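You operate a simulated robot arm through the tools that you are given. There is no shell and no other tool.

You are at the controls of a simulated two-armed robot. One attempt, no reset.

## Task
Press the lid on the green tub and put it in the yellow crate.
Fine: use the lid press on the steel table; leave its slide out.

The check looks at the end state, three seconds after you hand in, the way a careful person would. Anything else that was tipped, shoved, dropped, spilled or broken makes it a failure. Lids that push on must go on centred and level and be pressed home; caps that screw on are set level and turned clockwise until they are tight.

## Robot
Two 7-joint arms with fingered hands on one trunk that stands fixed in place. Base frame: the origin is at the foot of the trunk, x ahead of it, y to its left, z up; the work surface is at about z = 760. Lengths are in mm, angles in degrees, forces in N, time in s.
The left shoulder is at [70, 153, 1184], the right one opposite. With the tool pointing down near the work surface each hand reaches from about 100 to 840 mm from the base axis, measured 20 degrees to its own side. Payload 3.9 kg a hand.
The tool frame of a hand sits at the grasp point between the pads (the TCP): z along the fingers, y along the line on which they close. The tips reach 30 mm beyond it. The gripper opens to 104 mm; its body begins 35 mm behind the TCP. The gripper is a hand of 4 fingers: y runs from the thumb to the fingers, the wrist lies at [-17, -104, -178] in the tool frame, and closing takes about 1.5 s.
Orientation is that of the tool frame in the base frame, as a unit quaternion [x, y, z, w]. With the fingers straight down and the wrist toward the robot, the tool's x, y and z point along [0, 1, 0], [1, 0, 0] and [0, 0, -1] of the base frame.

## Interface
- The arms move only by the tool step_arm. It takes "left_plan", "right_plan" or both (then of equal length, played together; a hand with none holds still); each is a list of rows, each a list of 6 numbers: the turn, a rotation vector about the base's x, y, z in degrees, then the shift along the base's x, y, z in mm. In form: [[ax, ay, az, x, y, z], ...]. A call has 1 to 20 rows; each row shifts and turns the commanded pose from where the row before left it. "left_gripper" and "right_gripper" are, for a hand that has rows, the gripper command, from -1 (fully open) to 1 (shut), values between in proportion, set as the call begins (left out, the last holds). Rows are played at 5 a second. More than 50 mm and 8.6 degrees between two rows, or a gripper value outside its range, and nothing of the call is played. Where a pose cannot be reached the arm comes as near as it can. A force on the tool above 90 N (or 10 N above the force at the start of the call, whichever is more), or a blocked arm, ends the call early, and 0.2 s more pass. Each finger travels about 72 mm/s and halts on what it meets, pressing with about 29 N; the grip force reading is that of the motor and also rises with nothing between the fingers. The clock runs only during rows and for 0.2 s after the last one: add rows that do not move to give the fingers time. The reply holds the time, the measured pose of the TCP, the force on the tool along the base axes, the opening and the grip force, in the units named above and with some noise, with the torque about the TCP (base axes, N m) and any sound that the robot's microphone picked up.
- Cameras (640 x 400 px; columns grow to the right, rows downward): "scene" is now at [129.5, -46.5, 1425.8]; the picture's right is [-0.52, -0.85, -0.00], its down [-0.40, 0.24, -0.88] and it looks along [0.75, -0.46, -0.47] (base axes); focal length 298 px, centre (320, 200). "left" rides on the left gripper at [-66, -90, -126] in its tool frame; the picture's right is [-0.78, -0.30, 0.56], its down [0.57, -0.70, 0.42] and it looks along [0.27, 0.65, 0.71] (tool axes); focal length 275 px, centre (320, 200). "right" rides on the right gripper at [66, -90, -126] in its tool frame; the picture's right is [-0.78, 0.30, -0.56], its down [-0.57, -0.70, 0.42] and it looks along [-0.26, 0.65, 0.71] (tool axes); focal length 275 px, centre (320, 200).
- get_image(camera): a new picture of that camera. It takes no simulated time.
- move_column(by): slides the trunk up (or, below 0, down) by that many mm; the arms and the scene camera ride with it, the base frame stays. It gives what a move gives, with no picture.
- set_fingers(index, middle, ring, thumb_bend, thumb_turn, hand): sets how far each is bent, from 0 (flat) to 1 (curled in); at 0.3 the hand is open as for a grip, at 0.7 the pads meet at the TCP. One left out holds its place. A second passes; each finger stops where it meets its share of the squeeze, and holds until it gets a number again. A gripper value or a shape takes the hand back. It gives what a move gives, with no picture; readings hold the bend of each and the force on the fingers (four entries, about 0 where the hand has none), thumb and palm. thumb_turn goes from beside the hand (0) to across from the fingers (1), as for a grip.
- hand_shape(shape, hand): the hand has 4 fingers and takes this shape, open, in about a second: jaw (thumb against the fingers, like two jaws); tri (thumb and two fingers); tip (a fingertip pinch); poke (one finger out to press); point (the index stretched); flat (the hand flat); cup (the hand cupped); fist (a fist). The gripper value then closes the fingers along that shape, each until it touches; the sizes above hold for jaw. It gives what a move gives, with no picture.
- turn_head(pan, tilt): turns the head with the scene camera to pan (to the left, within 86 degrees either way) and tilt (down, from -29 to 69), counted from straight ahead of the robot. It gives what a move gives.
- probe_pixels(camera, pixels): for up to 12 pixels [column, row] of the newest picture of that camera ("zoom" is the newest enlarged one), the place [x, y, z] in the base frame of the surface seen there, good to about 2 mm. It takes no simulated time.
- zoom(camera, box): a new picture of the part [left, top, right, bottom] of that camera's present view, enlarged. It takes no simulated time.
- sign_off(): hands the job in; it is judged then, once.

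Open the grippers and draw the arms clear of the work before you hand the job in, unless the task says otherwise.

The tools are called after "Request:" by a JSON object that holds its "api" and its "payload". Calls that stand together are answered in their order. step_arm: Moves the arms, as the interface text tells. Its arguments: {"type":"object","properties":{"left_plan":{"type":"array"},"left_gripper":{"type":"number"},"right_plan":{"type":"array"},"right_gripper":{"type":"number"}},"required":[]} The other tools are called the same way: move_column (by) moves the trunk up or down; hand_shape (shape, hand) gives the hand a shape; set_fingers (index, middle, ring, thumb_bend, thumb_turn, hand) moves the fingers one by one; turn_head (pan, tilt) turns the head that bears the scene camera; get_image (camera) takes a picture; probe_pixels (camera, pixels) gives the place of the surface under pixels of a picture; zoom (camera, box) takes an enlarged picture of a part of a camera's view; sign_off () hands the job in.

At the start:

```text
clock: 0.0
left_tcp_pos: [496.5, -91.1, 1279.9]
left_tool_rot: [0.707, 0.707, -0.001, 0.0]
left_wrist_force: [0.0, -0.7, -0.1]
left_ft_torque: [0.03, -0.04, 0.0]
left_finger_gap: 103.6
left_gripper_force: 0.0
left_shape: jaw
left_bend: [0.3, 0.3, 0.3, 0.3, 0.97]
left_finger forces: [0.1, 0.0, 0.0, 0.0, 0.0, 0.0]
right_tcp_pos: [359.2, -487.6, 1204.8]
right_tool_rot: [0.707, 0.707, 0.0, 0.0]
right_wrist_force: [-0.3, -0.2, 0.3]
right_ft_torque: [-0.05, 0.02, 0.01]
right_finger_gap: 103.6
right_gripper_force: 0.0
right_shape: jaw
right_bend: [0.3, 0.3, 0.3, 0.3, 0.97]
right_finger forces: [0.1, 0.0, 0.0, 0.1, 0.1, 0.0]
trunk travel left (down, up): [-636.0, 304.0]
head pan, tilt (commanded): [-31.3, 28.0]
```

scene: 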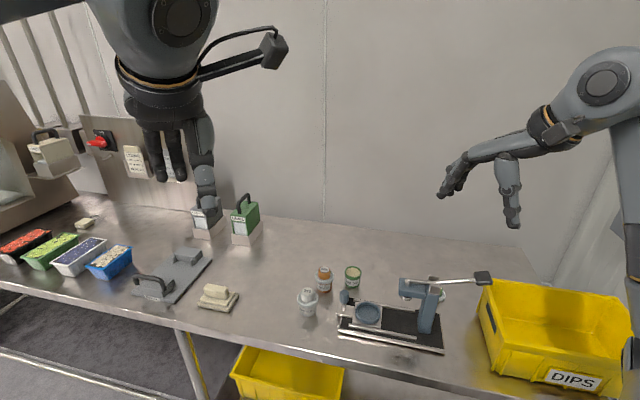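
right: 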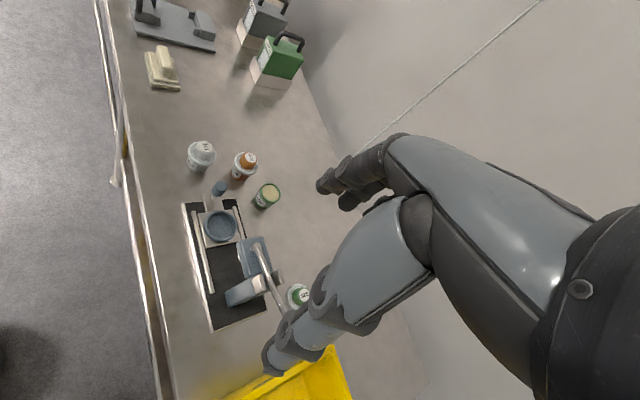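
left: 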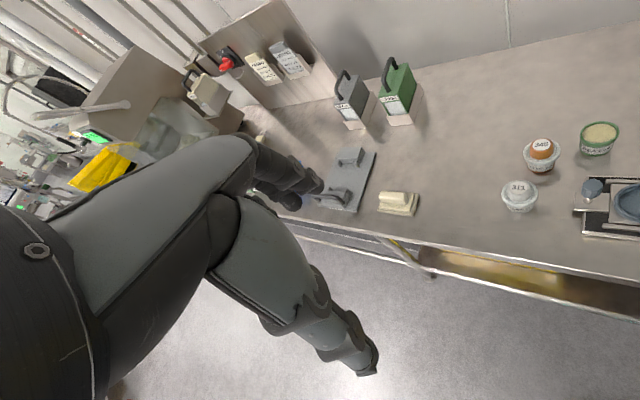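

The scene picture shows the lid press around (395, 315), tubs at (308, 300), (324, 280) and (353, 276), and the yellow crate at (555, 330). I'll zoom in on the press and tubs from both the scene and right cameras.

Request:
{"api": "zoom", "payload": {"camera": "scene", "box": [280, 240, 510, 370]}}

Request:
{"api": "zoom", "payload": {"camera": "right", "box": [160, 120, 360, 350]}}

Request:
{"api": "zoom", "payload": {"camera": "left", "box": [480, 100, 640, 250]}}

```text
2.78 times, centred on (395, 305) of scene
```

zoom: 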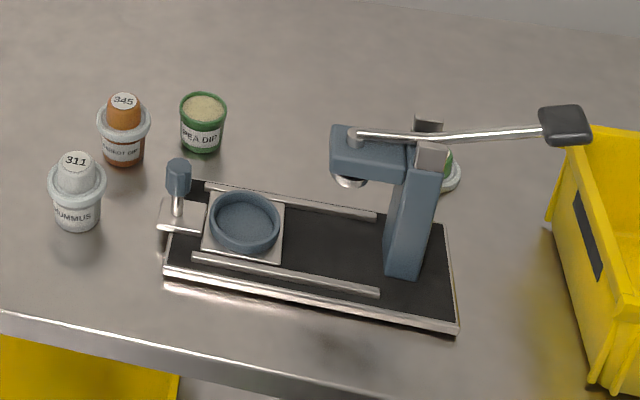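

```text
1.74 times, centred on (260, 235) of right
```

zoom: 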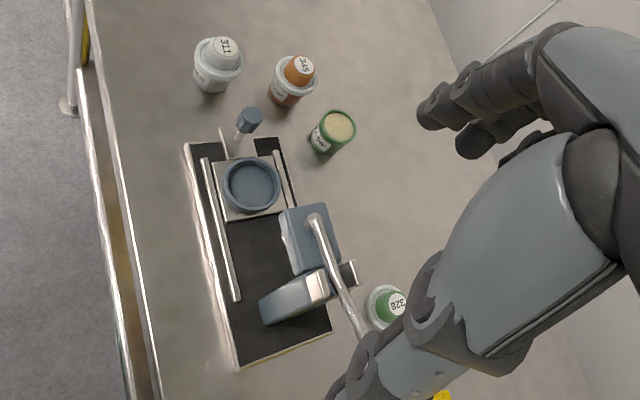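

```text
2.67 times, centred on (560, 175) of left
```

zoom: 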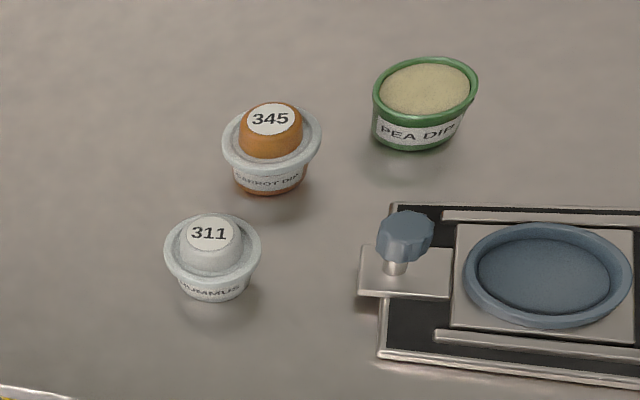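

The green open tub "PEA DIP" stands at zoom (203,122); a lid with a green knob marked 328 lies behind the press. I'll turn the head towards the press for a better centred view.

Request:
{"api": "turn_head", "payload": {"pan": -48, "tilt": 40}}

Request:
{"api": "get_image", "payload": {"camera": "scene"}}

```text
clock: 0.8
left_tcp_pos: [497.6, -92.5, 1279.2]
left_tool_rot: [0.707, 0.707, 0.0, -0.001]
left_wrist_force: [0.5, -0.4, -0.6]
left_ft_torque: [-0.01, -0.01, -0.01]
left_finger_gap: 103.9
left_gripper_force: 0.0
left_shape: jaw
left_bend: [0.3, 0.3, 0.3, 0.3, 0.97]
left_finger forces: [0.0, 0.0, 0.0, 0.0, 0.0, 0.1]
right_tcp_pos: [360.7, -488.2, 1203.3]
right_tool_rot: [0.707, 0.707, 0.0, 0.0]
right_wrist_force: [-0.1, -0.6, -0.3]
right_ft_torque: [0.01, 0.0, 0.02]
right_finger_gap: 103.7
right_gripper_force: 0.1
right_shape: jaw
right_bend: [0.3, 0.3, 0.3, 0.3, 0.97]
right_finger forces: [0.0, 0.0, 0.1, 0.0, 0.1, 0.0]
trunk travel left (down, up): [-636.0, 304.0]
head pan, tilt (commanded): [-48.0, 40.0]
```

```text
taken
```

scene: 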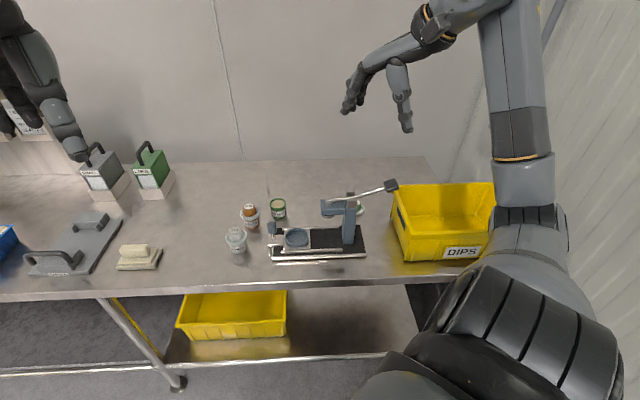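

The DIPS crate is at (445,225), another yellow crate sits on the shelf under the table at (235,315). I'll zoom into both and the press.

Request:
{"api": "zoom", "payload": {"camera": "scene", "box": [160, 270, 320, 370]}}

Request:
{"api": "zoom", "payload": {"camera": "scene", "box": [370, 170, 510, 270]}}

Request:
{"api": "zoom", "payload": {"camera": "scene", "box": [220, 170, 410, 280]}}

```text
4.00 times, centred on (240, 320) of scene
```

zoom: 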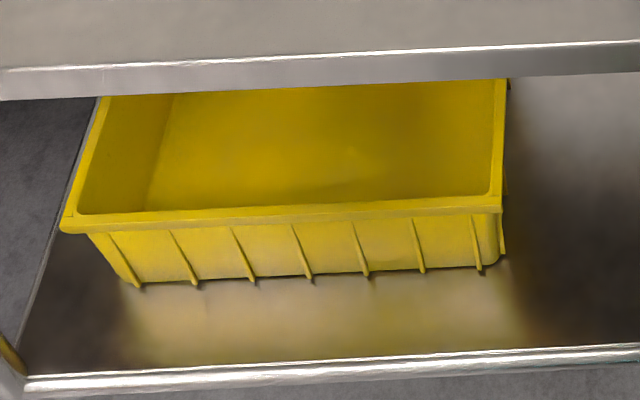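

```text
4.00 times, centred on (440, 220) of scene
```

zoom: 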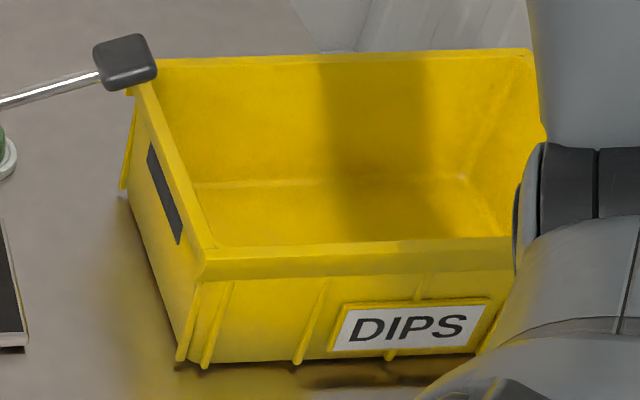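

```text
3.37 times, centred on (315, 225) of scene
```

zoom: 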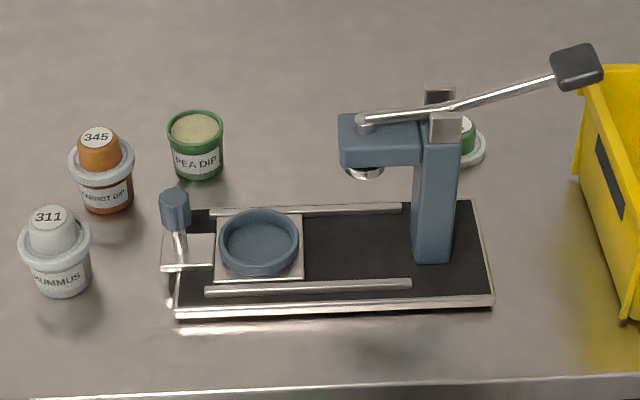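

The press: nest cup at zoom (258,242), slide knob (174,210), head (380,140), ram (365,172), lever from (366,122) to paddle (577,66). I probe these points for coordinates.

Request:
{"api": "probe_pixels", "payload": {"camera": "zoom", "pixels": [[258, 242], [258, 212], [258, 274], [222, 240], [296, 240], [174, 195], [186, 255], [365, 120], [577, 60], [365, 172], [196, 128], [196, 116]]}}

Request:
{"api": "probe_pixels", "payload": {"camera": "zoom", "pixels": [[170, 130], [221, 130], [197, 174], [467, 125], [482, 150], [440, 95], [446, 125], [340, 125], [400, 125], [435, 255], [179, 310], [493, 298]]}}

Request:
{"api": "probe_pixels", "payload": {"camera": "zoom", "pixels": [[184, 208], [472, 204], [300, 215], [215, 292], [410, 284], [402, 207], [560, 88], [594, 75], [360, 250], [98, 137], [48, 217], [456, 115]]}}

```text
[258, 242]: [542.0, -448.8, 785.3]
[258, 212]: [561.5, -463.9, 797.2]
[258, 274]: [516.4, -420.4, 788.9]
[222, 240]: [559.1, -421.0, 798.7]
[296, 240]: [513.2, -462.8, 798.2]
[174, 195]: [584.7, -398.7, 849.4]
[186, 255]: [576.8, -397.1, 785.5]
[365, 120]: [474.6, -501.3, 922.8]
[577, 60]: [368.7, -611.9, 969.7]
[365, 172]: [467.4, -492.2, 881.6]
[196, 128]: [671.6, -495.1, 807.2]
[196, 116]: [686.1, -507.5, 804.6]
```

```text
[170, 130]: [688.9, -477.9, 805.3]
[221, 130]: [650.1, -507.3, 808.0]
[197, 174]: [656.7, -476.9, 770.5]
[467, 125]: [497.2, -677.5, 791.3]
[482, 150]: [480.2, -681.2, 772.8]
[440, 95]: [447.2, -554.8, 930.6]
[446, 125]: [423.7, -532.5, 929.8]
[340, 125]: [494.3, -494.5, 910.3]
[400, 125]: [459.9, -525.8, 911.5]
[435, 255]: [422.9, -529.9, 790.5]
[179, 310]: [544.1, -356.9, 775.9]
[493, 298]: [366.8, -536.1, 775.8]
```

```text
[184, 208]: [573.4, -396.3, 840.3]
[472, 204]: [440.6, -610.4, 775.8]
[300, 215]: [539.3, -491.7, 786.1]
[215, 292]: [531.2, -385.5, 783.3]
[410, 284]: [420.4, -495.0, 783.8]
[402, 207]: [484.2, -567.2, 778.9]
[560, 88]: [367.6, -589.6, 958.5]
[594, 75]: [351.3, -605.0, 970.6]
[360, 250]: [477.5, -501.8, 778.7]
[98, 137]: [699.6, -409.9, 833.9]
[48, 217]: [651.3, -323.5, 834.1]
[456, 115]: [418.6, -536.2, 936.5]
```

The slide direction runs from the knob (582,-398) via the nest (538,-442) to the ram around (470,-500). I'll zoom closer on the press head, lid and tubs to understand the mechanism.

Request:
{"api": "zoom", "payload": {"camera": "scene", "box": [310, 170, 410, 260]}}

Request:
{"api": "zoom", "payload": {"camera": "scene", "box": [215, 185, 325, 265]}}

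Request:
{"api": "get_image", "payload": {"camera": "right"}}

```text
4.44 times, centred on (360, 215) of scene
```

zoom: 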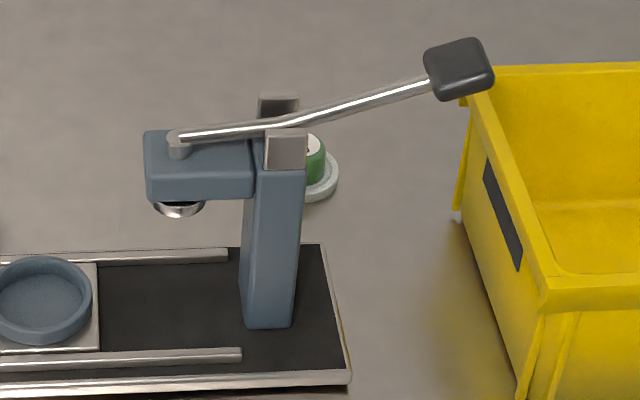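

```text
5.00 times, centred on (270, 225) of scene
```

zoom: 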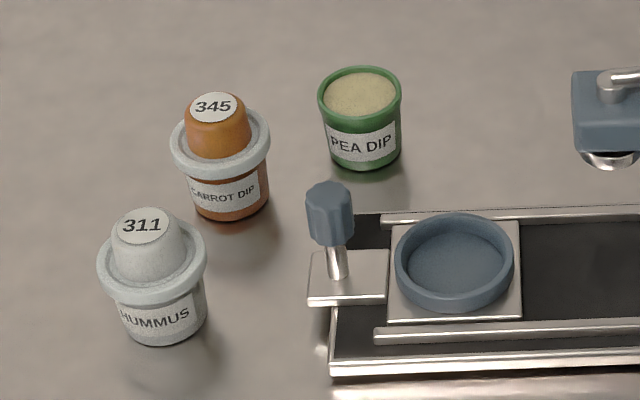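

```text
taken
```

right: 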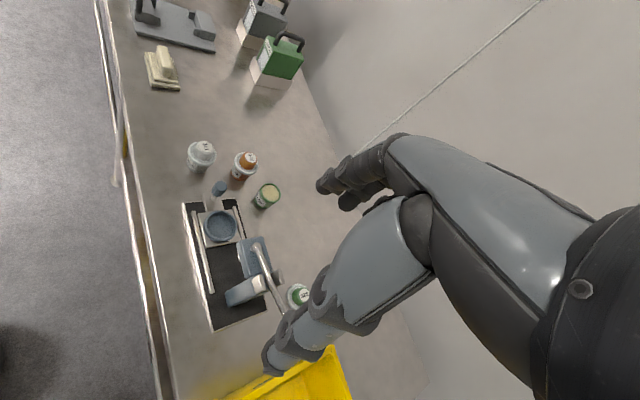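

The lever pin sits on the head at zoom (178,150), the rod passes between two steel cheeks on the column and ends in the paddle (458,68). I take a right-hand camera zoom to see the lid and the press from above and probe it.

Request:
{"api": "zoom", "payload": {"camera": "right", "box": [170, 180, 330, 340]}}

Request:
{"api": "probe_pixels", "payload": {"camera": "right", "pixels": [[302, 294], [290, 297], [297, 286], [298, 309], [267, 195], [266, 205], [257, 193], [276, 187]]}}

```text
2.50 times, centred on (250, 260) of right
```

zoom: 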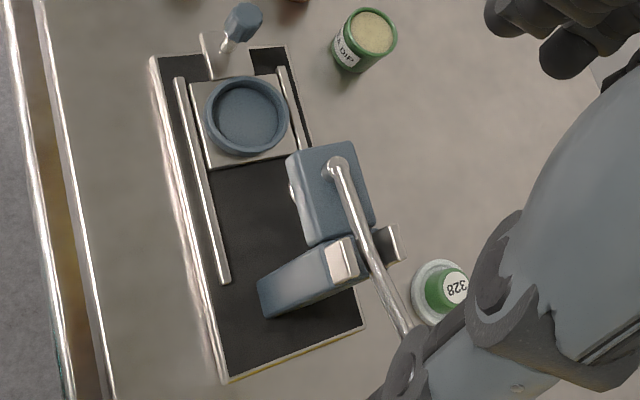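

```text
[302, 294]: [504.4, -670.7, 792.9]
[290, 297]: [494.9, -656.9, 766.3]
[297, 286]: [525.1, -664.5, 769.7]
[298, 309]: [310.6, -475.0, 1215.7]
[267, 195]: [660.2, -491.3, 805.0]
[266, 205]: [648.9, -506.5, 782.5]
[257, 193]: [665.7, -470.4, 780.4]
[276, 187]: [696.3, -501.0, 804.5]
```

The lid's knob is partly hidden by the right hand; its top is near (504,-671,793). I move the right hand right/up a little to uncover it for measuring.

Request:
{"api": "step_arm", "payload": {"right_plan": [[0, 0, 0, 10, -30, 20], [0, 0, 0, 10, -30, 20], [0, 0, 0, 10, -30, 20], [0, 0, 0, 0, 0, 0]]}}

Request:
{"api": "get_image", "payload": {"camera": "right"}}

Request:
{"api": "get_image", "payload": {"camera": "scene"}}

```text
clock: 1.8
left_tcp_pos: [497.1, -91.9, 1280.0]
left_tool_rot: [0.708, 0.707, 0.0, 0.0]
left_wrist_force: [0.6, 0.2, 0.3]
left_ft_torque: [0.02, 0.01, -0.02]
left_finger_gap: 103.6
left_gripper_force: 0.0
left_shape: jaw
left_bend: [0.3, 0.3, 0.3, 0.3, 0.97]
left_finger forces: [0.1, 0.0, 0.0, 0.0, 0.0, 0.0]
right_tcp_pos: [390.4, -577.1, 1264.7]
right_tool_rot: [0.707, 0.707, 0.0, 0.0]
right_wrist_force: [-0.3, -1.3, 0.6]
right_ft_torque: [0.0, 0.02, 0.05]
right_finger_gap: 103.8
right_gripper_force: 0.1
right_shape: jaw
right_bend: [0.3, 0.3, 0.3, 0.3, 0.97]
right_finger forces: [0.0, 0.1, 0.0, 0.0, 0.0, 0.0]
trunk travel left (down, up): [-636.0, 304.0]
head pan, tilt (commanded): [-48.0, 40.0]
```

```text
taken
```

right: 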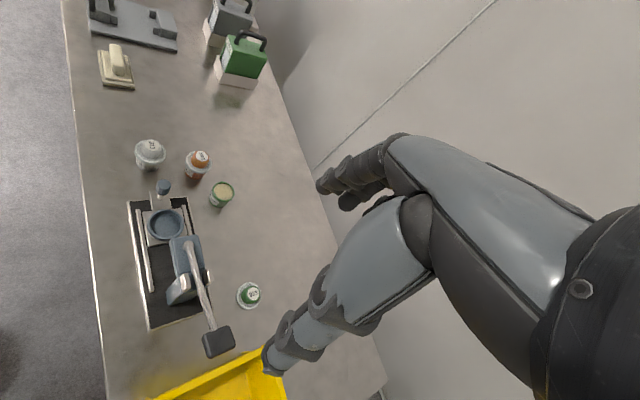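

```text
taken
```

scene: 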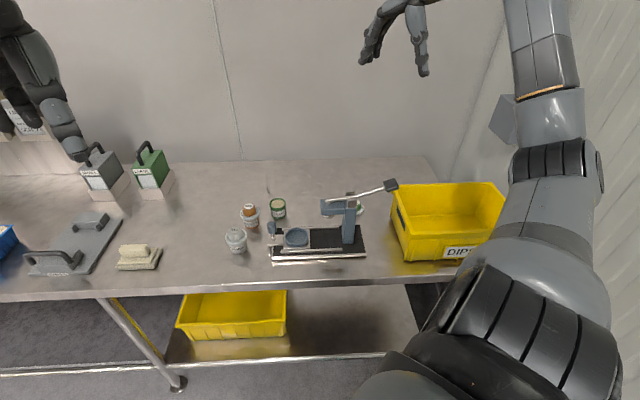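

Now the lid is fully visible at (248,295) and the press at (185,265) in the right camera. I'll zoom and probe.

Request:
{"api": "zoom", "payload": {"camera": "right", "box": [110, 150, 290, 370]}}

Request:
{"api": "probe_pixels", "payload": {"camera": "right", "pixels": [[249, 292], [237, 297], [247, 283], [259, 292], [249, 309], [218, 340], [210, 328], [232, 347], [190, 243], [165, 222], [163, 186], [222, 195]]}}

```text
1.82 times, centred on (200, 260) of right
```

zoom: 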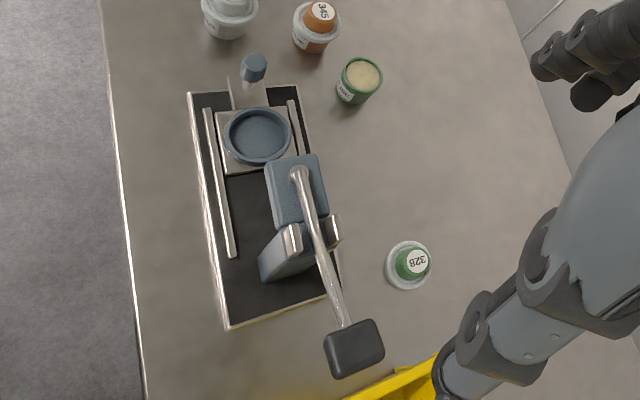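

```text
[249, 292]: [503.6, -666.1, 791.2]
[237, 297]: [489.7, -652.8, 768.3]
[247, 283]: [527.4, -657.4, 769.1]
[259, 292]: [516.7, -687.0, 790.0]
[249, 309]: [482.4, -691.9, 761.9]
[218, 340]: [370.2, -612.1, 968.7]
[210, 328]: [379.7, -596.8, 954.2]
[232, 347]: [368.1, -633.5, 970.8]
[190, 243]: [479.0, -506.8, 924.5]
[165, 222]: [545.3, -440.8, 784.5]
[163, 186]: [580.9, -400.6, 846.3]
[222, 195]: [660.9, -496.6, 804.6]
```

I zoom strongly on the lid and on the tub in the right camera for accurate centres.

Request:
{"api": "zoom", "payload": {"camera": "right", "box": [228, 275, 268, 315]}}

Request:
{"api": "probe_pixels", "payload": {"camera": "zoom", "pixels": [[200, 200], [120, 200], [200, 100], [300, 200], [200, 300], [250, 200], [330, 200], [330, 270], [150, 260], [250, 330], [280, 130], [400, 200]]}}

Request:
{"api": "zoom", "payload": {"camera": "right", "box": [202, 175, 242, 215]}}

Request:
{"api": "probe_pixels", "payload": {"camera": "zoom", "pixels": [[200, 200], [120, 200], [200, 100], [300, 200], [200, 300], [250, 150], [330, 200], [330, 270], [150, 260], [250, 330], [280, 130], [200, 150]]}}

```text
10.00 times, centred on (248, 295) of right
```

zoom: 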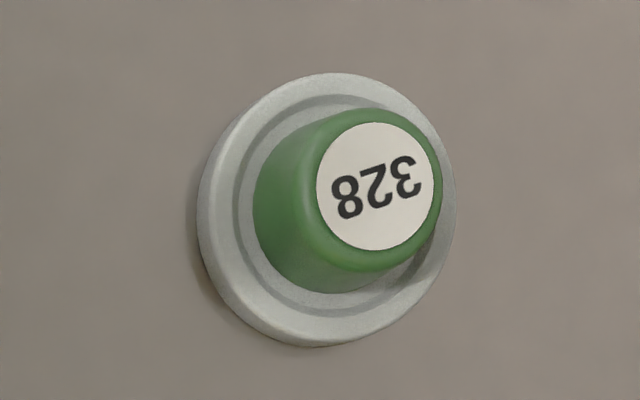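

```text
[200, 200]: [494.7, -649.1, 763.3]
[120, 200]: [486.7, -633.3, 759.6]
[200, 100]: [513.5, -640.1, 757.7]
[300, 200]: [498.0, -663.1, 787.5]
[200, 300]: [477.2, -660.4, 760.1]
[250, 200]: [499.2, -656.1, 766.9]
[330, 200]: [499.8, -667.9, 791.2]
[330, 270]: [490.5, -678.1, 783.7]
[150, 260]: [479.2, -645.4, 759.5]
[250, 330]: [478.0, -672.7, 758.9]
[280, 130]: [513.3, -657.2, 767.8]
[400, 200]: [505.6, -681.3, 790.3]
```

```text
10.00 times, centred on (222, 195) of right
```

zoom: 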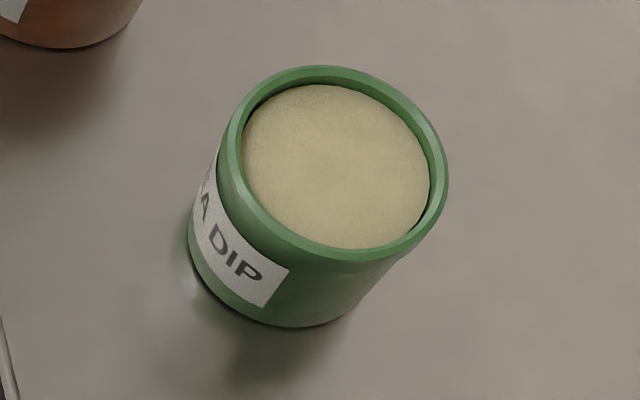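

```text
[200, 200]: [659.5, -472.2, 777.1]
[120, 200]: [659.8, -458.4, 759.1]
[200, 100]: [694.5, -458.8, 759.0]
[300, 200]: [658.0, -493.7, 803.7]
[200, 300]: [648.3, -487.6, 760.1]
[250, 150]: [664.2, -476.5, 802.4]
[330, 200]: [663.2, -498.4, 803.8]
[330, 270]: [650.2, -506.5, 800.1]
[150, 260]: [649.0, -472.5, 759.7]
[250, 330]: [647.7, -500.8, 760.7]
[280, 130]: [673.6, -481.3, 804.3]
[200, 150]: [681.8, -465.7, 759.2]
```

Lid label centre is at zoom (380,185); tub rim centre at zoom (333,165). I probe centre points and extents for both.

Request:
{"api": "probe_pixels", "payload": {"camera": "zoom", "pixels": [[333, 165], [233, 170], [441, 170], [330, 72], [335, 254], [270, 90], [420, 110], [405, 240], [260, 235], [195, 260], [300, 322], [370, 290]]}}

Request:
{"api": "zoom", "payload": {"camera": "right", "box": [228, 275, 268, 315]}}

Request:
{"api": "probe_pixels", "payload": {"camera": "zoom", "pixels": [[380, 185], [320, 185], [440, 185], [380, 128], [380, 245], [205, 215], [330, 78], [448, 170], [300, 335], [400, 320], [255, 210], [350, 285]]}}

```text
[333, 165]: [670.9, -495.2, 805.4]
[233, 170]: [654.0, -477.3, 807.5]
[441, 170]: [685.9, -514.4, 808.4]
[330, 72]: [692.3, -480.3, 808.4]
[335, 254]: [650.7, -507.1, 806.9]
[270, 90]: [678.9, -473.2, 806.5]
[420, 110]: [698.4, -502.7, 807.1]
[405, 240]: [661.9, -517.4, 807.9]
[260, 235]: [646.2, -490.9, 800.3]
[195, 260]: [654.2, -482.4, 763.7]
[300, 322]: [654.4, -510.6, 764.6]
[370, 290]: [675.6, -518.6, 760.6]
```

```text
10.00 times, centred on (248, 295) of right
```

zoom: 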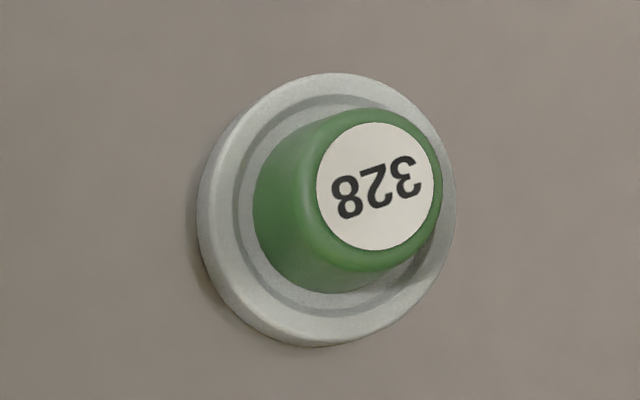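

```text
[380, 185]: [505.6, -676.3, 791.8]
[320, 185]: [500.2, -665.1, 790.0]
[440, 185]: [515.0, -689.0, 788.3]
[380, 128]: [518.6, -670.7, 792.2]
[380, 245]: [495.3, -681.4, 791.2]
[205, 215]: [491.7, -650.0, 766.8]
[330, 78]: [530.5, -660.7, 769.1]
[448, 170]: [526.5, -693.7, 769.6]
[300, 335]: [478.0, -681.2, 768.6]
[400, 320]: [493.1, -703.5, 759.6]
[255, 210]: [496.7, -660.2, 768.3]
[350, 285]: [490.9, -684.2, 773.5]
```

Lid centre ≈ (505.6,-676.4), top z 791.5, flange radius ≈29; tub centre ≈ (671.5,-495.3), rim z 807.5, radius ≈25.5. Next I measure the nest and the lever head the same way.

Request:
{"api": "zoom", "payload": {"camera": "right", "box": [145, 205, 185, 245]}}

Request:
{"api": "probe_pixels", "payload": {"camera": "zoom", "pixels": [[320, 200], [200, 200], [440, 200], [320, 80], [320, 320], [240, 110], [400, 110], [240, 290], [400, 290], [320, 100], [320, 300], [180, 200]]}}

Request:
{"api": "zoom", "payload": {"camera": "right", "box": [155, 230, 245, 360]}}

Request:
{"api": "probe_pixels", "payload": {"camera": "zoom", "pixels": [[320, 200], [200, 200], [440, 200], [320, 80], [320, 320], [240, 110], [400, 110], [240, 290], [400, 290], [320, 140], [320, 300], [180, 200]]}}

```text
10.00 times, centred on (165, 225) of right
```

zoom: 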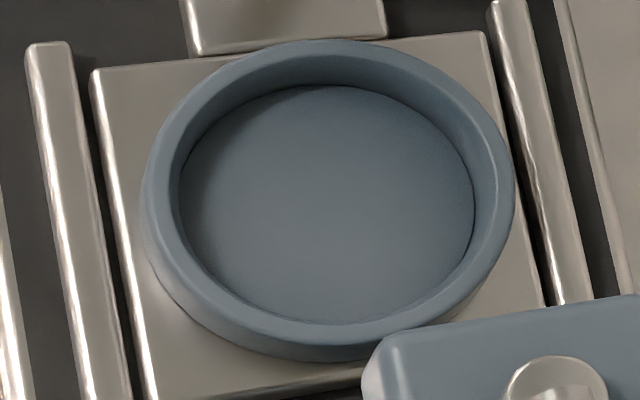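

```text
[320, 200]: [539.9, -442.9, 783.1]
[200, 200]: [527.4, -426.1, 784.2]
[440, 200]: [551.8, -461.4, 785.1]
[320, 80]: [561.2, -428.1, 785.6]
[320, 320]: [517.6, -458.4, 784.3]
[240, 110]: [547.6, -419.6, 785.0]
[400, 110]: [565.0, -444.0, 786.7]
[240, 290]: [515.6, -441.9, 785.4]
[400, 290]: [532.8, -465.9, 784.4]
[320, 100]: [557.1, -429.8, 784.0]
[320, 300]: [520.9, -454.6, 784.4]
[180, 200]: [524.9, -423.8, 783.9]
```

```text
3.08 times, centred on (200, 295) of right
```

zoom: 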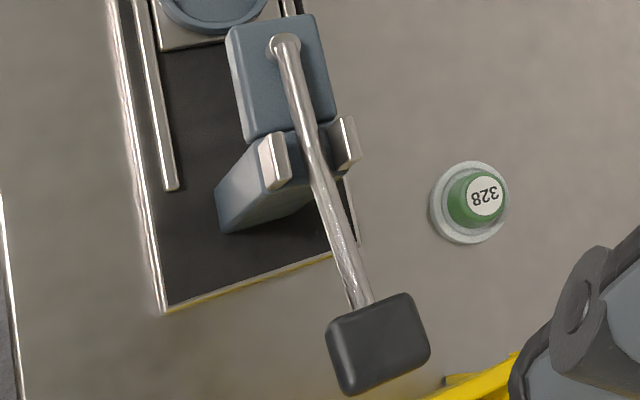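

```text
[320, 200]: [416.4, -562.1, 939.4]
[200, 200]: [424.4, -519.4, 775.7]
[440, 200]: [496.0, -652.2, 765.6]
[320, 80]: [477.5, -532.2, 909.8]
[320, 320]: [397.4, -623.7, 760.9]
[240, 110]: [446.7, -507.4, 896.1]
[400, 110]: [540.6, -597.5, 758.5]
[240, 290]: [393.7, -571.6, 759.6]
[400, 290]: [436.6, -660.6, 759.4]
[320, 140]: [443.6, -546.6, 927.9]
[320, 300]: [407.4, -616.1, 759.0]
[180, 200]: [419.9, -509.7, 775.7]
```

Nest floor centre ≈ (539.5,-444.5,784.5) inner radius ≈26; slide axis runs along (-0.707,-0.707), ram axis ≈ (478,-505). I look at the right hand itself at scene (400,40) to understand its size.

Request:
{"api": "turn_head", "payload": {"pan": -52, "tilt": 22}}

Request:
{"api": "get_image", "payload": {"camera": "scene"}}

Request:
{"api": "zoom", "payload": {"camera": "scene", "box": [300, 60, 560, 220]}}

```text
clock: 2.6
left_tcp_pos: [496.6, -92.2, 1279.8]
left_tool_rot: [0.707, 0.707, 0.0, 0.0]
left_wrist_force: [0.8, -0.6, 0.5]
left_ft_torque: [0.01, 0.0, 0.01]
left_finger_gap: 103.9
left_gripper_force: 0.0
left_shape: jaw
left_bend: [0.3, 0.3, 0.3, 0.3, 0.97]
left_finger forces: [0.0, 0.0, 0.1, 0.1, 0.1, 0.0]
right_tcp_pos: [391.2, -577.1, 1265.6]
right_tool_rot: [0.707, 0.707, 0.0, 0.0]
right_wrist_force: [0.0, -0.1, 0.5]
right_ft_torque: [-0.02, 0.0, -0.02]
right_finger_gap: 103.5
right_gripper_force: 0.1
right_shape: jaw
right_bend: [0.3, 0.3, 0.3, 0.3, 0.97]
right_finger forces: [0.1, 0.0, 0.0, 0.0, 0.1, 0.0]
trunk travel left (down, up): [-636.0, 304.0]
head pan, tilt (commanded): [-52.0, 22.0]
```

```text
taken
```

scene: 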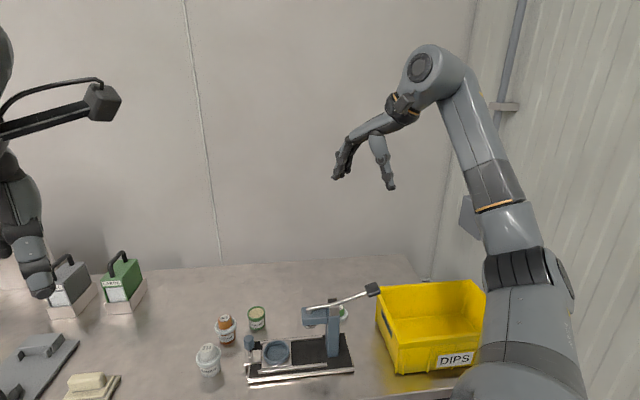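

```text
2.46 times, centred on (430, 140) of scene
```

zoom: 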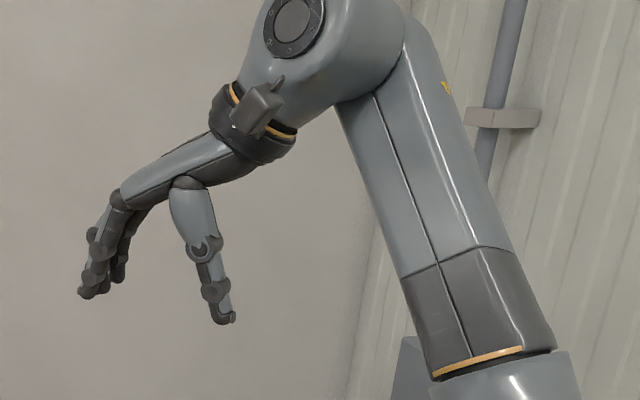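

The wrist ball is at scene (430,75) and the elbow joint near (520,265), low beside the crate. I probe several arm points to learn the elbow's place.

Request:
{"api": "probe_pixels", "payload": {"camera": "scene", "pixels": [[430, 75], [480, 130], [505, 220], [515, 265], [520, 330], [560, 300], [400, 105], [340, 165], [388, 180], [470, 215], [380, 130], [355, 135]]}}

```text
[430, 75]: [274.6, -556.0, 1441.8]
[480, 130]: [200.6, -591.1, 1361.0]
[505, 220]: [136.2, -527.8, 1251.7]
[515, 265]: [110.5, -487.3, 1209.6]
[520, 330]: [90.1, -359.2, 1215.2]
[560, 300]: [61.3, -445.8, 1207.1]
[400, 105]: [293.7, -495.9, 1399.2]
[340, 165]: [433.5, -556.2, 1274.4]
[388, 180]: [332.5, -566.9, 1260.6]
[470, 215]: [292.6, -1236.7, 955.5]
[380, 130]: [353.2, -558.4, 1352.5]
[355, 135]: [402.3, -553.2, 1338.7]
```

The elbow is out at about (100,-490,1190), links ≈335 mm each, so everything is within reach. I'll go for the tub first: move the right hand above it, yawing −45° so thumb and fingers will straddle across the slide direction.

Request:
{"api": "step_arm", "payload": {"right_plan": [[0, 0, -4.5, 28, 8.2, -16], [0, 0, -4.5, 28, 8.2, -16], [0, 0, -4.5, 28, 8.2, -16], [0, 0, -4.5, 28, 8.2, -16], [0, 0, -4.5, 28, 8.2, -16], [0, 0, -4.5, 28, 8.2, -16], [0, 0, -4.5, 28, 8.2, -16], [0, 0, -4.5, 28, 8.2, -16], [0, 0, -4.5, 28, 8.2, -16], [0, 0, -4.5, 28.5, 8, -16], [0, 0, 0, 0, 0, 0]]}}

Request:
{"api": "turn_head", "payload": {"pan": -40, "tilt": 32}}

Request:
{"api": "get_image", "payload": {"camera": "scene"}}

Request:
{"api": "get_image", "payload": {"camera": "right"}}

```text
clock: 5.0
left_tcp_pos: [496.8, -91.2, 1279.4]
left_tool_rot: [0.707, 0.707, 0.0, 0.0]
left_wrist_force: [0.2, 0.6, -0.3]
left_ft_torque: [-0.02, 0.0, -0.01]
left_finger_gap: 103.9
left_gripper_force: 0.1
left_shape: jaw
left_bend: [0.3, 0.3, 0.3, 0.3, 0.97]
left_finger forces: [0.1, 0.0, 0.1, 0.0, 0.0, 0.0]
right_tcp_pos: [574.2, -647.6, 1116.8]
right_tool_rot: [0.888, 0.459, 0.004, 0.0]
right_wrist_force: [0.0, 0.8, -0.5]
right_ft_torque: [-0.02, 0.01, 0.0]
right_finger_gap: 103.7
right_gripper_force: 0.0
right_shape: jaw
right_bend: [0.3, 0.3, 0.3, 0.3, 0.97]
right_finger forces: [0.0, 0.0, 0.0, 0.0, 0.0, 0.0]
right hand out of reach, approached as far as the arm can: row 6, 7, 8, 9, 10
trunk travel left (down, up): [-636.0, 304.0]
head pan, tilt (commanded): [-52.0, 22.0]
```

```text
clock: 5.7
left_tcp_pos: [497.9, -92.5, 1281.1]
left_tool_rot: [0.707, 0.707, 0.0, -0.001]
left_wrist_force: [-0.8, 0.0, 0.0]
left_ft_torque: [-0.03, 0.02, -0.01]
left_finger_gap: 103.7
left_gripper_force: 0.1
left_shape: jaw
left_bend: [0.3, 0.3, 0.3, 0.3, 0.97]
left_finger forces: [0.0, 0.0, 0.0, 0.0, 0.0, 0.0]
right_tcp_pos: [572.9, -647.6, 1116.5]
right_tool_rot: [0.888, 0.459, 0.004, -0.001]
right_wrist_force: [-1.2, -0.2, 0.7]
right_ft_torque: [0.03, 0.01, -0.01]
right_finger_gap: 103.7
right_gripper_force: 0.1
right_shape: jaw
right_bend: [0.3, 0.3, 0.3, 0.3, 0.97]
right_finger forces: [0.0, 0.0, 0.0, 0.0, 0.0, 0.1]
trunk travel left (down, up): [-636.0, 304.0]
head pan, tilt (commanded): [-40.0, 32.0]
```

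```text
taken
```

scene: 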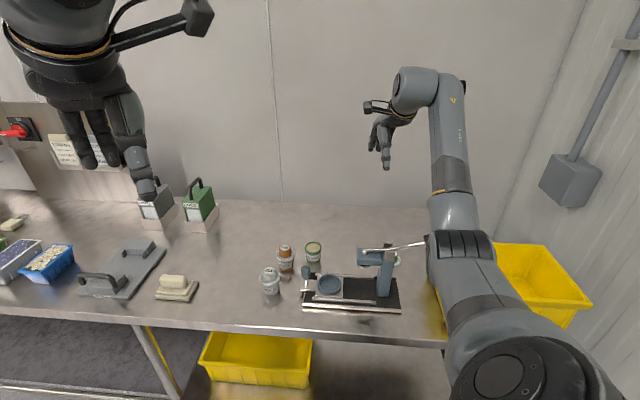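

```text
taken
```

right: 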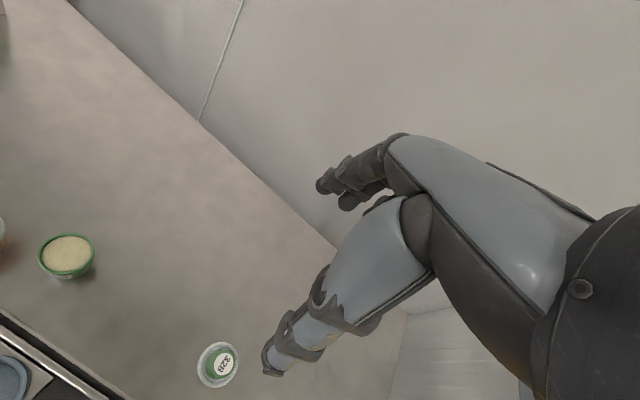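

The hand stopped short at (573,-648,1117) with yaw about −35°, limited by joints at this height rather than distance. I'll test by lowering in small steps, since reach is specified near the work surface.

Request:
{"api": "step_arm", "payload": {"right_plan": [[0, 0, 0, 0, 0, -20], [0, 0, 0, 0, 0, -20], [0, 0, 0, 0, 0, 0]]}}

```text
clock: 6.5
left_tcp_pos: [497.1, -91.7, 1278.4]
left_tool_rot: [0.707, 0.707, 0.0, 0.0]
left_wrist_force: [0.2, -0.4, 0.2]
left_ft_torque: [0.0, 0.03, -0.02]
left_finger_gap: 103.7
left_gripper_force: 0.1
left_shape: jaw
left_bend: [0.3, 0.3, 0.3, 0.3, 0.97]
left_finger forces: [0.0, 0.0, 0.1, 0.0, 0.0, 0.0]
right_tcp_pos: [572.3, -647.7, 1075.8]
right_tool_rot: [0.888, 0.46, 0.004, -0.001]
right_wrist_force: [0.8, 0.6, -0.6]
right_ft_torque: [0.03, 0.03, -0.02]
right_finger_gap: 103.9
right_gripper_force: 0.0
right_shape: jaw
right_bend: [0.3, 0.3, 0.3, 0.3, 0.97]
right_finger forces: [0.0, 0.0, 0.1, 0.0, 0.0, 0.0]
trunk travel left (down, up): [-636.0, 304.0]
head pan, tilt (commanded): [-40.0, 32.0]
```

The arm follows downward fine from there. I now move toward above the tub while descending, holding the −35° yaw, to see whether the pose is reachable at lower height.

Request:
{"api": "step_arm", "payload": {"right_plan": [[0, 0, 0, 0, 0, -40], [0, 0, 0, 0, 0, -40], [0, 0, 0, 16.5, 25.5, -10], [0, 0, 0, 16.5, 25.5, -10], [0, 0, 0, 16.5, 25.5, -10], [0, 0, 0, 16.5, 25.5, -10], [0, 0, 0, 16.5, 25.5, 0], [0, 0, 0, 16.5, 25.5, 0], [0, 0, 0, 0, 0, 0]]}}

Request:
{"api": "get_image", "payload": {"camera": "scene"}}

Request:
{"api": "get_image", "payload": {"camera": "right"}}

```text
clock: 8.5
left_tcp_pos: [497.4, -91.9, 1279.2]
left_tool_rot: [0.708, 0.707, 0.001, 0.0]
left_wrist_force: [-0.3, -0.2, 0.5]
left_ft_torque: [0.0, 0.0, -0.03]
left_finger_gap: 103.7
left_gripper_force: 0.1
left_shape: jaw
left_bend: [0.3, 0.3, 0.3, 0.3, 0.97]
left_finger forces: [0.0, 0.0, 0.0, 0.0, 0.0, 0.1]
right_tcp_pos: [619.3, -632.3, 940.2]
right_tool_rot: [0.882, 0.472, 0.008, -0.003]
right_wrist_force: [-0.5, -0.2, 0.4]
right_ft_torque: [0.0, 0.03, 0.0]
right_finger_gap: 104.1
right_gripper_force: 0.1
right_shape: jaw
right_bend: [0.3, 0.3, 0.3, 0.3, 0.97]
right_finger forces: [0.0, 0.0, 0.0, 0.1, 0.0, 0.0]
right hand out of reach, approached as far as the arm can: row 3, 4, 5, 6, 7, 8
trunk travel left (down, up): [-636.0, 304.0]
head pan, tilt (commanded): [-40.0, 32.0]
```

```text
taken
```

scene: 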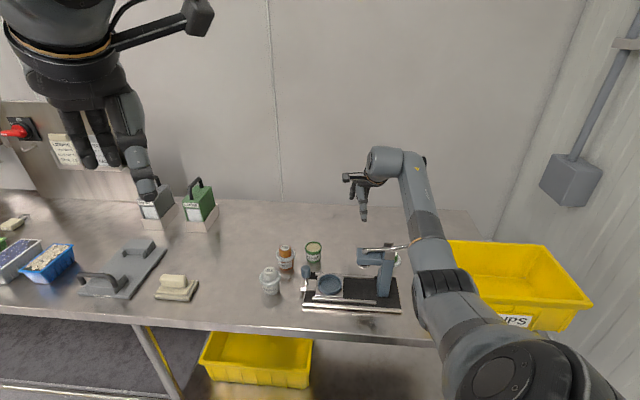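

```text
taken
```

right: 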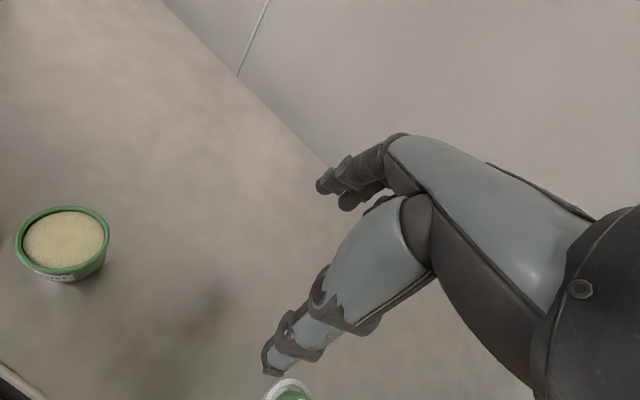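

The wrist keeps the hand's azimuth about 10° left of the arm's azimuth, so yaw is limited. Before replanning, I probe the crate's corners at scene (450,241), (545,246), (590,303), (505,262) to know the obstacles.

Request:
{"api": "probe_pixels", "payload": {"camera": "scene", "pixels": [[452, 242], [545, 246], [589, 303], [500, 260], [540, 285], [520, 321], [470, 245], [560, 320], [478, 282], [400, 200], [425, 250], [440, 290]]}}

Request:
{"api": "zoom", "payload": {"camera": "scene", "box": [320, 130, 480, 320]}}

```text
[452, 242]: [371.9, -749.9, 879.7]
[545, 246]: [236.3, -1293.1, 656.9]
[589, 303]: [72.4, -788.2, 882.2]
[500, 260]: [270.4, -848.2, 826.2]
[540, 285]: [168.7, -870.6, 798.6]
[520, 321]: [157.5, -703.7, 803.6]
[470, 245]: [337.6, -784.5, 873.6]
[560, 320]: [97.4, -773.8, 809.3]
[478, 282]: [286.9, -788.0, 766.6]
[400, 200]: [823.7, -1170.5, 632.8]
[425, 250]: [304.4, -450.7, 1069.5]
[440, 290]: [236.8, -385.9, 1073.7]
```

```text
2.11 times, centred on (400, 225) of scene
```

zoom: 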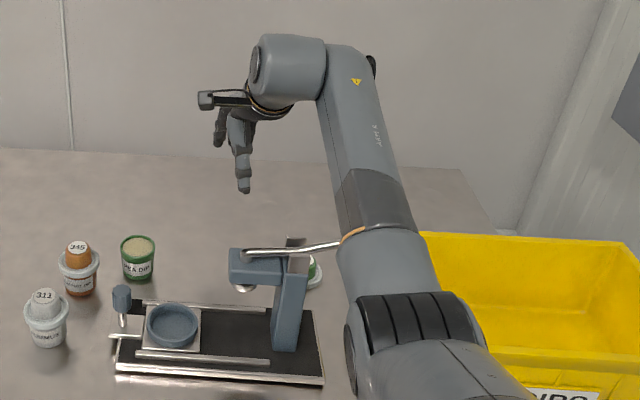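

The elbow sags below the shoulder-wrist line (upper surface near (304,-451,1070)). To judge clearances around the slide knob I measure the fingers themselves through the right camera.

Request:
{"api": "zoom", "payload": {"camera": "right", "box": [250, 120, 450, 390]}}

Request:
{"api": "probe_pixels", "payload": {"camera": "right", "pixels": [[322, 182], [346, 200], [350, 165], [372, 195], [345, 185], [380, 150], [400, 145], [272, 360], [290, 335], [320, 310], [425, 225], [385, 230]]}}

```text
1.48 times, centred on (350, 255) of right
```

zoom: 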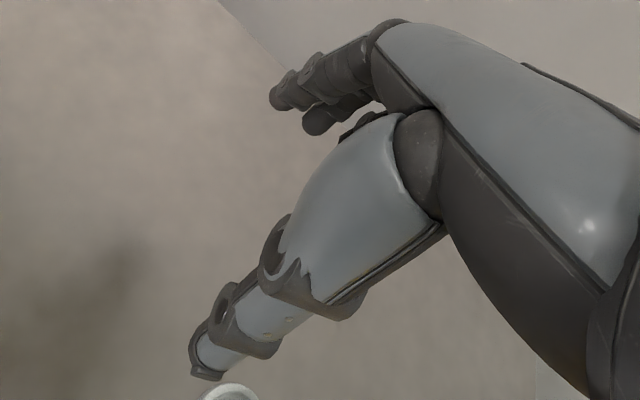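

```text
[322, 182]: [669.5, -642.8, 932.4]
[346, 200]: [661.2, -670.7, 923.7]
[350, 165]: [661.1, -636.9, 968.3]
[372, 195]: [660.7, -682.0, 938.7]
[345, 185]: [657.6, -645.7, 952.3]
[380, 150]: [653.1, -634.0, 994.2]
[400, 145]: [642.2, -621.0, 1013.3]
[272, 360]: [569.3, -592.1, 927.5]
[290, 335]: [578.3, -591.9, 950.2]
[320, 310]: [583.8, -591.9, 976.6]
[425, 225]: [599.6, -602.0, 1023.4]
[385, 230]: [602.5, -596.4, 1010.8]
```

Index tip sits at about +17 mm in tool x, the ring around −20 mm, so a yaw of −20° will clear the slide knob. I go above the tub at (671.5,-495.3) with yaw −20°.

Request:
{"api": "step_arm", "payload": {"right_plan": [[0, 0, 4.5, 0, 10, 0], [0, 0, 4.5, 10, 30, 0], [0, 0, 4.7, 14, 32, 0], [0, 0, 0, 14, 33, 0], [0, 0, 0, 14.2, 32, 0], [0, 0, 0, 0, 0, 0], [0, 0, 0, 0, 0, 0]]}}

Request:
{"api": "get_image", "payload": {"camera": "right"}}

Request:
{"api": "get_image", "payload": {"camera": "scene"}}

```text
clock: 10.1
left_tcp_pos: [496.8, -92.0, 1281.1]
left_tool_rot: [0.707, 0.707, 0.0, 0.0]
left_wrist_force: [0.6, -0.2, 0.8]
left_ft_torque: [-0.02, 0.0, -0.03]
left_finger_gap: 103.4
left_gripper_force: 0.1
left_shape: jaw
left_bend: [0.3, 0.3, 0.3, 0.3, 0.97]
left_finger forces: [0.0, 0.0, 0.0, 0.1, 0.0, 0.1]
right_tcp_pos: [671.1, -500.8, 939.3]
right_tool_rot: [0.824, 0.567, 0.005, -0.002]
right_wrist_force: [-0.4, -0.2, 0.4]
right_ft_torque: [0.0, -0.03, -0.01]
right_finger_gap: 103.9
right_gripper_force: 0.1
right_shape: jaw
right_bend: [0.3, 0.3, 0.3, 0.3, 0.97]
right_finger forces: [0.0, 0.1, 0.0, 0.0, 0.1, 0.0]
right hand out of reach, approached as far as the arm can: row 5
trunk travel left (down, up): [-636.0, 304.0]
head pan, tilt (commanded): [-40.0, 32.0]
```

```text
taken
```

right: 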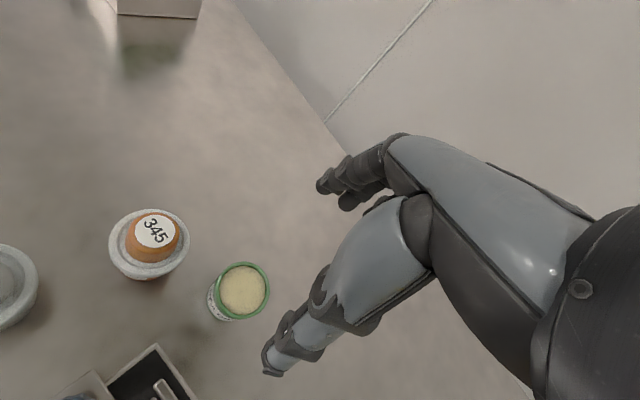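

```text
taken
```

scene: 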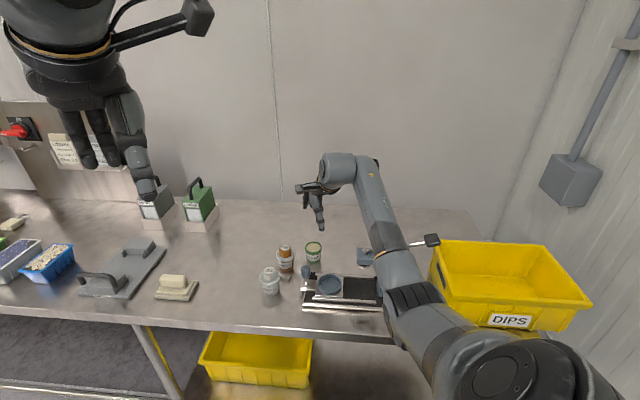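

The forearm now passes above the press, and elbow sag is a concern, so I raise the trunk 80 mm to stretch the arm and bring it down more steeply.

Request:
{"api": "move_column", "payload": {"by": 80}}

Request:
{"api": "step_arm", "payload": {"right_plan": [[0, 0, 2, 0, 2, -30], [0, 0, 2, 0, 3, -40], [0, 0, 0, 0.5, 1, -40], [0, 0, 0, 0, 0, 0]]}}

Request:
{"api": "get_image", "payload": {"camera": "scene"}}

Request:
{"api": "get_image", "payload": {"camera": "right"}}

```text
clock: 11.3
left_tcp_pos: [497.6, -91.8, 1359.6]
left_tool_rot: [0.707, 0.707, 0.0, 0.0]
left_wrist_force: [0.2, -0.1, 0.3]
left_ft_torque: [-0.01, 0.0, 0.01]
left_finger_gap: 103.7
left_gripper_force: 0.0
left_shape: jaw
left_bend: [0.3, 0.3, 0.3, 0.3, 0.97]
left_finger forces: [0.1, 0.1, 0.0, 0.0, 0.0, 0.0]
right_tcp_pos: [670.4, -500.7, 1018.3]
right_tool_rot: [0.824, 0.566, 0.006, -0.003]
right_wrist_force: [0.0, -0.5, -0.2]
right_ft_torque: [0.01, -0.01, 0.0]
right_finger_gap: 104.1
right_gripper_force: 0.1
right_shape: jaw
right_bend: [0.3, 0.3, 0.3, 0.3, 0.97]
right_finger forces: [0.1, 0.1, 0.0, 0.0, 0.0, 0.0]
trunk travel left (down, up): [-716.0, 224.0]
head pan, tilt (commanded): [-40.0, 32.0]
```

```text
clock: 12.3
left_tcp_pos: [495.6, -91.6, 1359.9]
left_tool_rot: [0.708, 0.706, 0.0, 0.0]
left_wrist_force: [0.7, 0.1, 0.3]
left_ft_torque: [0.01, -0.04, -0.01]
left_finger_gap: 103.9
left_gripper_force: 0.0
left_shape: jaw
left_bend: [0.3, 0.3, 0.3, 0.3, 0.97]
left_finger forces: [0.1, 0.0, 0.1, 0.0, 0.0, 0.0]
right_tcp_pos: [671.6, -498.9, 909.7]
right_tool_rot: [0.804, 0.595, 0.006, -0.002]
right_wrist_force: [-0.5, -0.3, 0.5]
right_ft_torque: [-0.02, 0.01, 0.0]
right_finger_gap: 103.9
right_gripper_force: 0.0
right_shape: jaw
right_bend: [0.3, 0.3, 0.3, 0.3, 0.97]
right_finger forces: [0.0, 0.0, 0.0, 0.0, 0.1, 0.0]
trunk travel left (down, up): [-716.0, 224.0]
head pan, tilt (commanded): [-40.0, 32.0]
```

```text
taken
```

scene: 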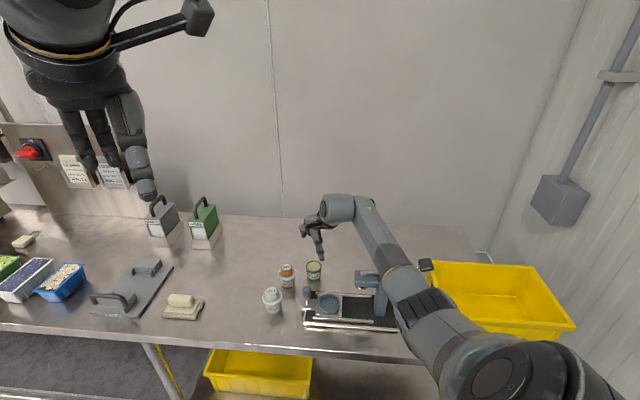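

```text
taken
```

right: 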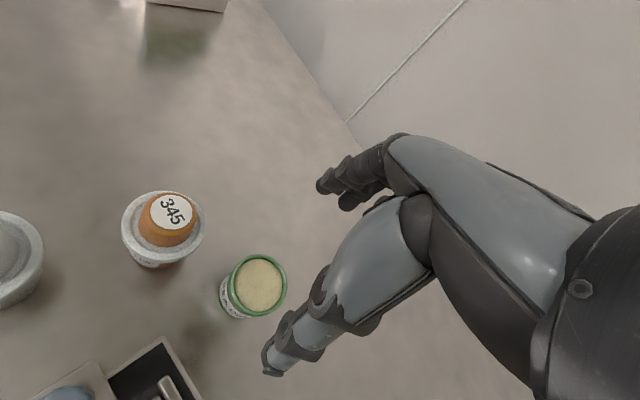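

The hand is at (671.6,-498.9,909.7), yaw ≈ −17°. I probe forearm/elbow surface points at scene (370,235), (395,270), (412,300), (440,335) to verify clearance over the press.

Request:
{"api": "probe_pixels", "payload": {"camera": "scene", "pixels": [[355, 225], [380, 260], [395, 275], [412, 300], [440, 335], [400, 310], [425, 290], [380, 245], [427, 265], [450, 300], [480, 375], [310, 235]]}}

```text
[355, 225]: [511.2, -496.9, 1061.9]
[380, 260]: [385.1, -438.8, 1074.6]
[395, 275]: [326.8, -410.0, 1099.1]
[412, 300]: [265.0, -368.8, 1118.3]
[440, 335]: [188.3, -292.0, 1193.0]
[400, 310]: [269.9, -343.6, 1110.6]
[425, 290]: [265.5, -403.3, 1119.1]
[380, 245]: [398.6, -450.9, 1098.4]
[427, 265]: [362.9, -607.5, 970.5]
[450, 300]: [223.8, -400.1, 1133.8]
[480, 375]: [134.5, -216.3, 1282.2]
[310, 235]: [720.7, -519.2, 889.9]
```

Elbow upper surface is at z≈1119, well clear of the press. I refine the tub centre from the closer right-camera view at (258,285).

Request:
{"api": "zoom", "payload": {"camera": "right", "box": [210, 245, 300, 330]}}

Request:
{"api": "probe_pixels", "payload": {"camera": "right", "pixels": [[259, 284], [235, 280], [284, 284], [259, 257], [259, 312], [242, 263], [278, 266], [278, 306], [241, 303]]}}

```text
4.71 times, centred on (255, 288) of right
```

zoom: 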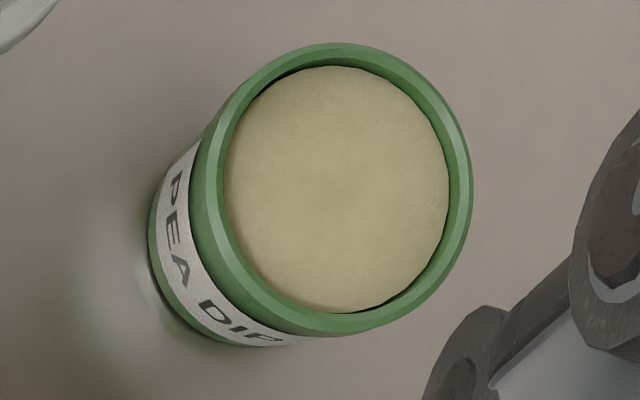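

```text
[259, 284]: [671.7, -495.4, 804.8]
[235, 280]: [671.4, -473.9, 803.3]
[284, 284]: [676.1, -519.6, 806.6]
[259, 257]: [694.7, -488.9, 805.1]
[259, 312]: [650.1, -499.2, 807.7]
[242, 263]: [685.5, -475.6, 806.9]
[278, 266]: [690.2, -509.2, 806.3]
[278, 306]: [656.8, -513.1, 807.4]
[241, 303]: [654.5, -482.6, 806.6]
```

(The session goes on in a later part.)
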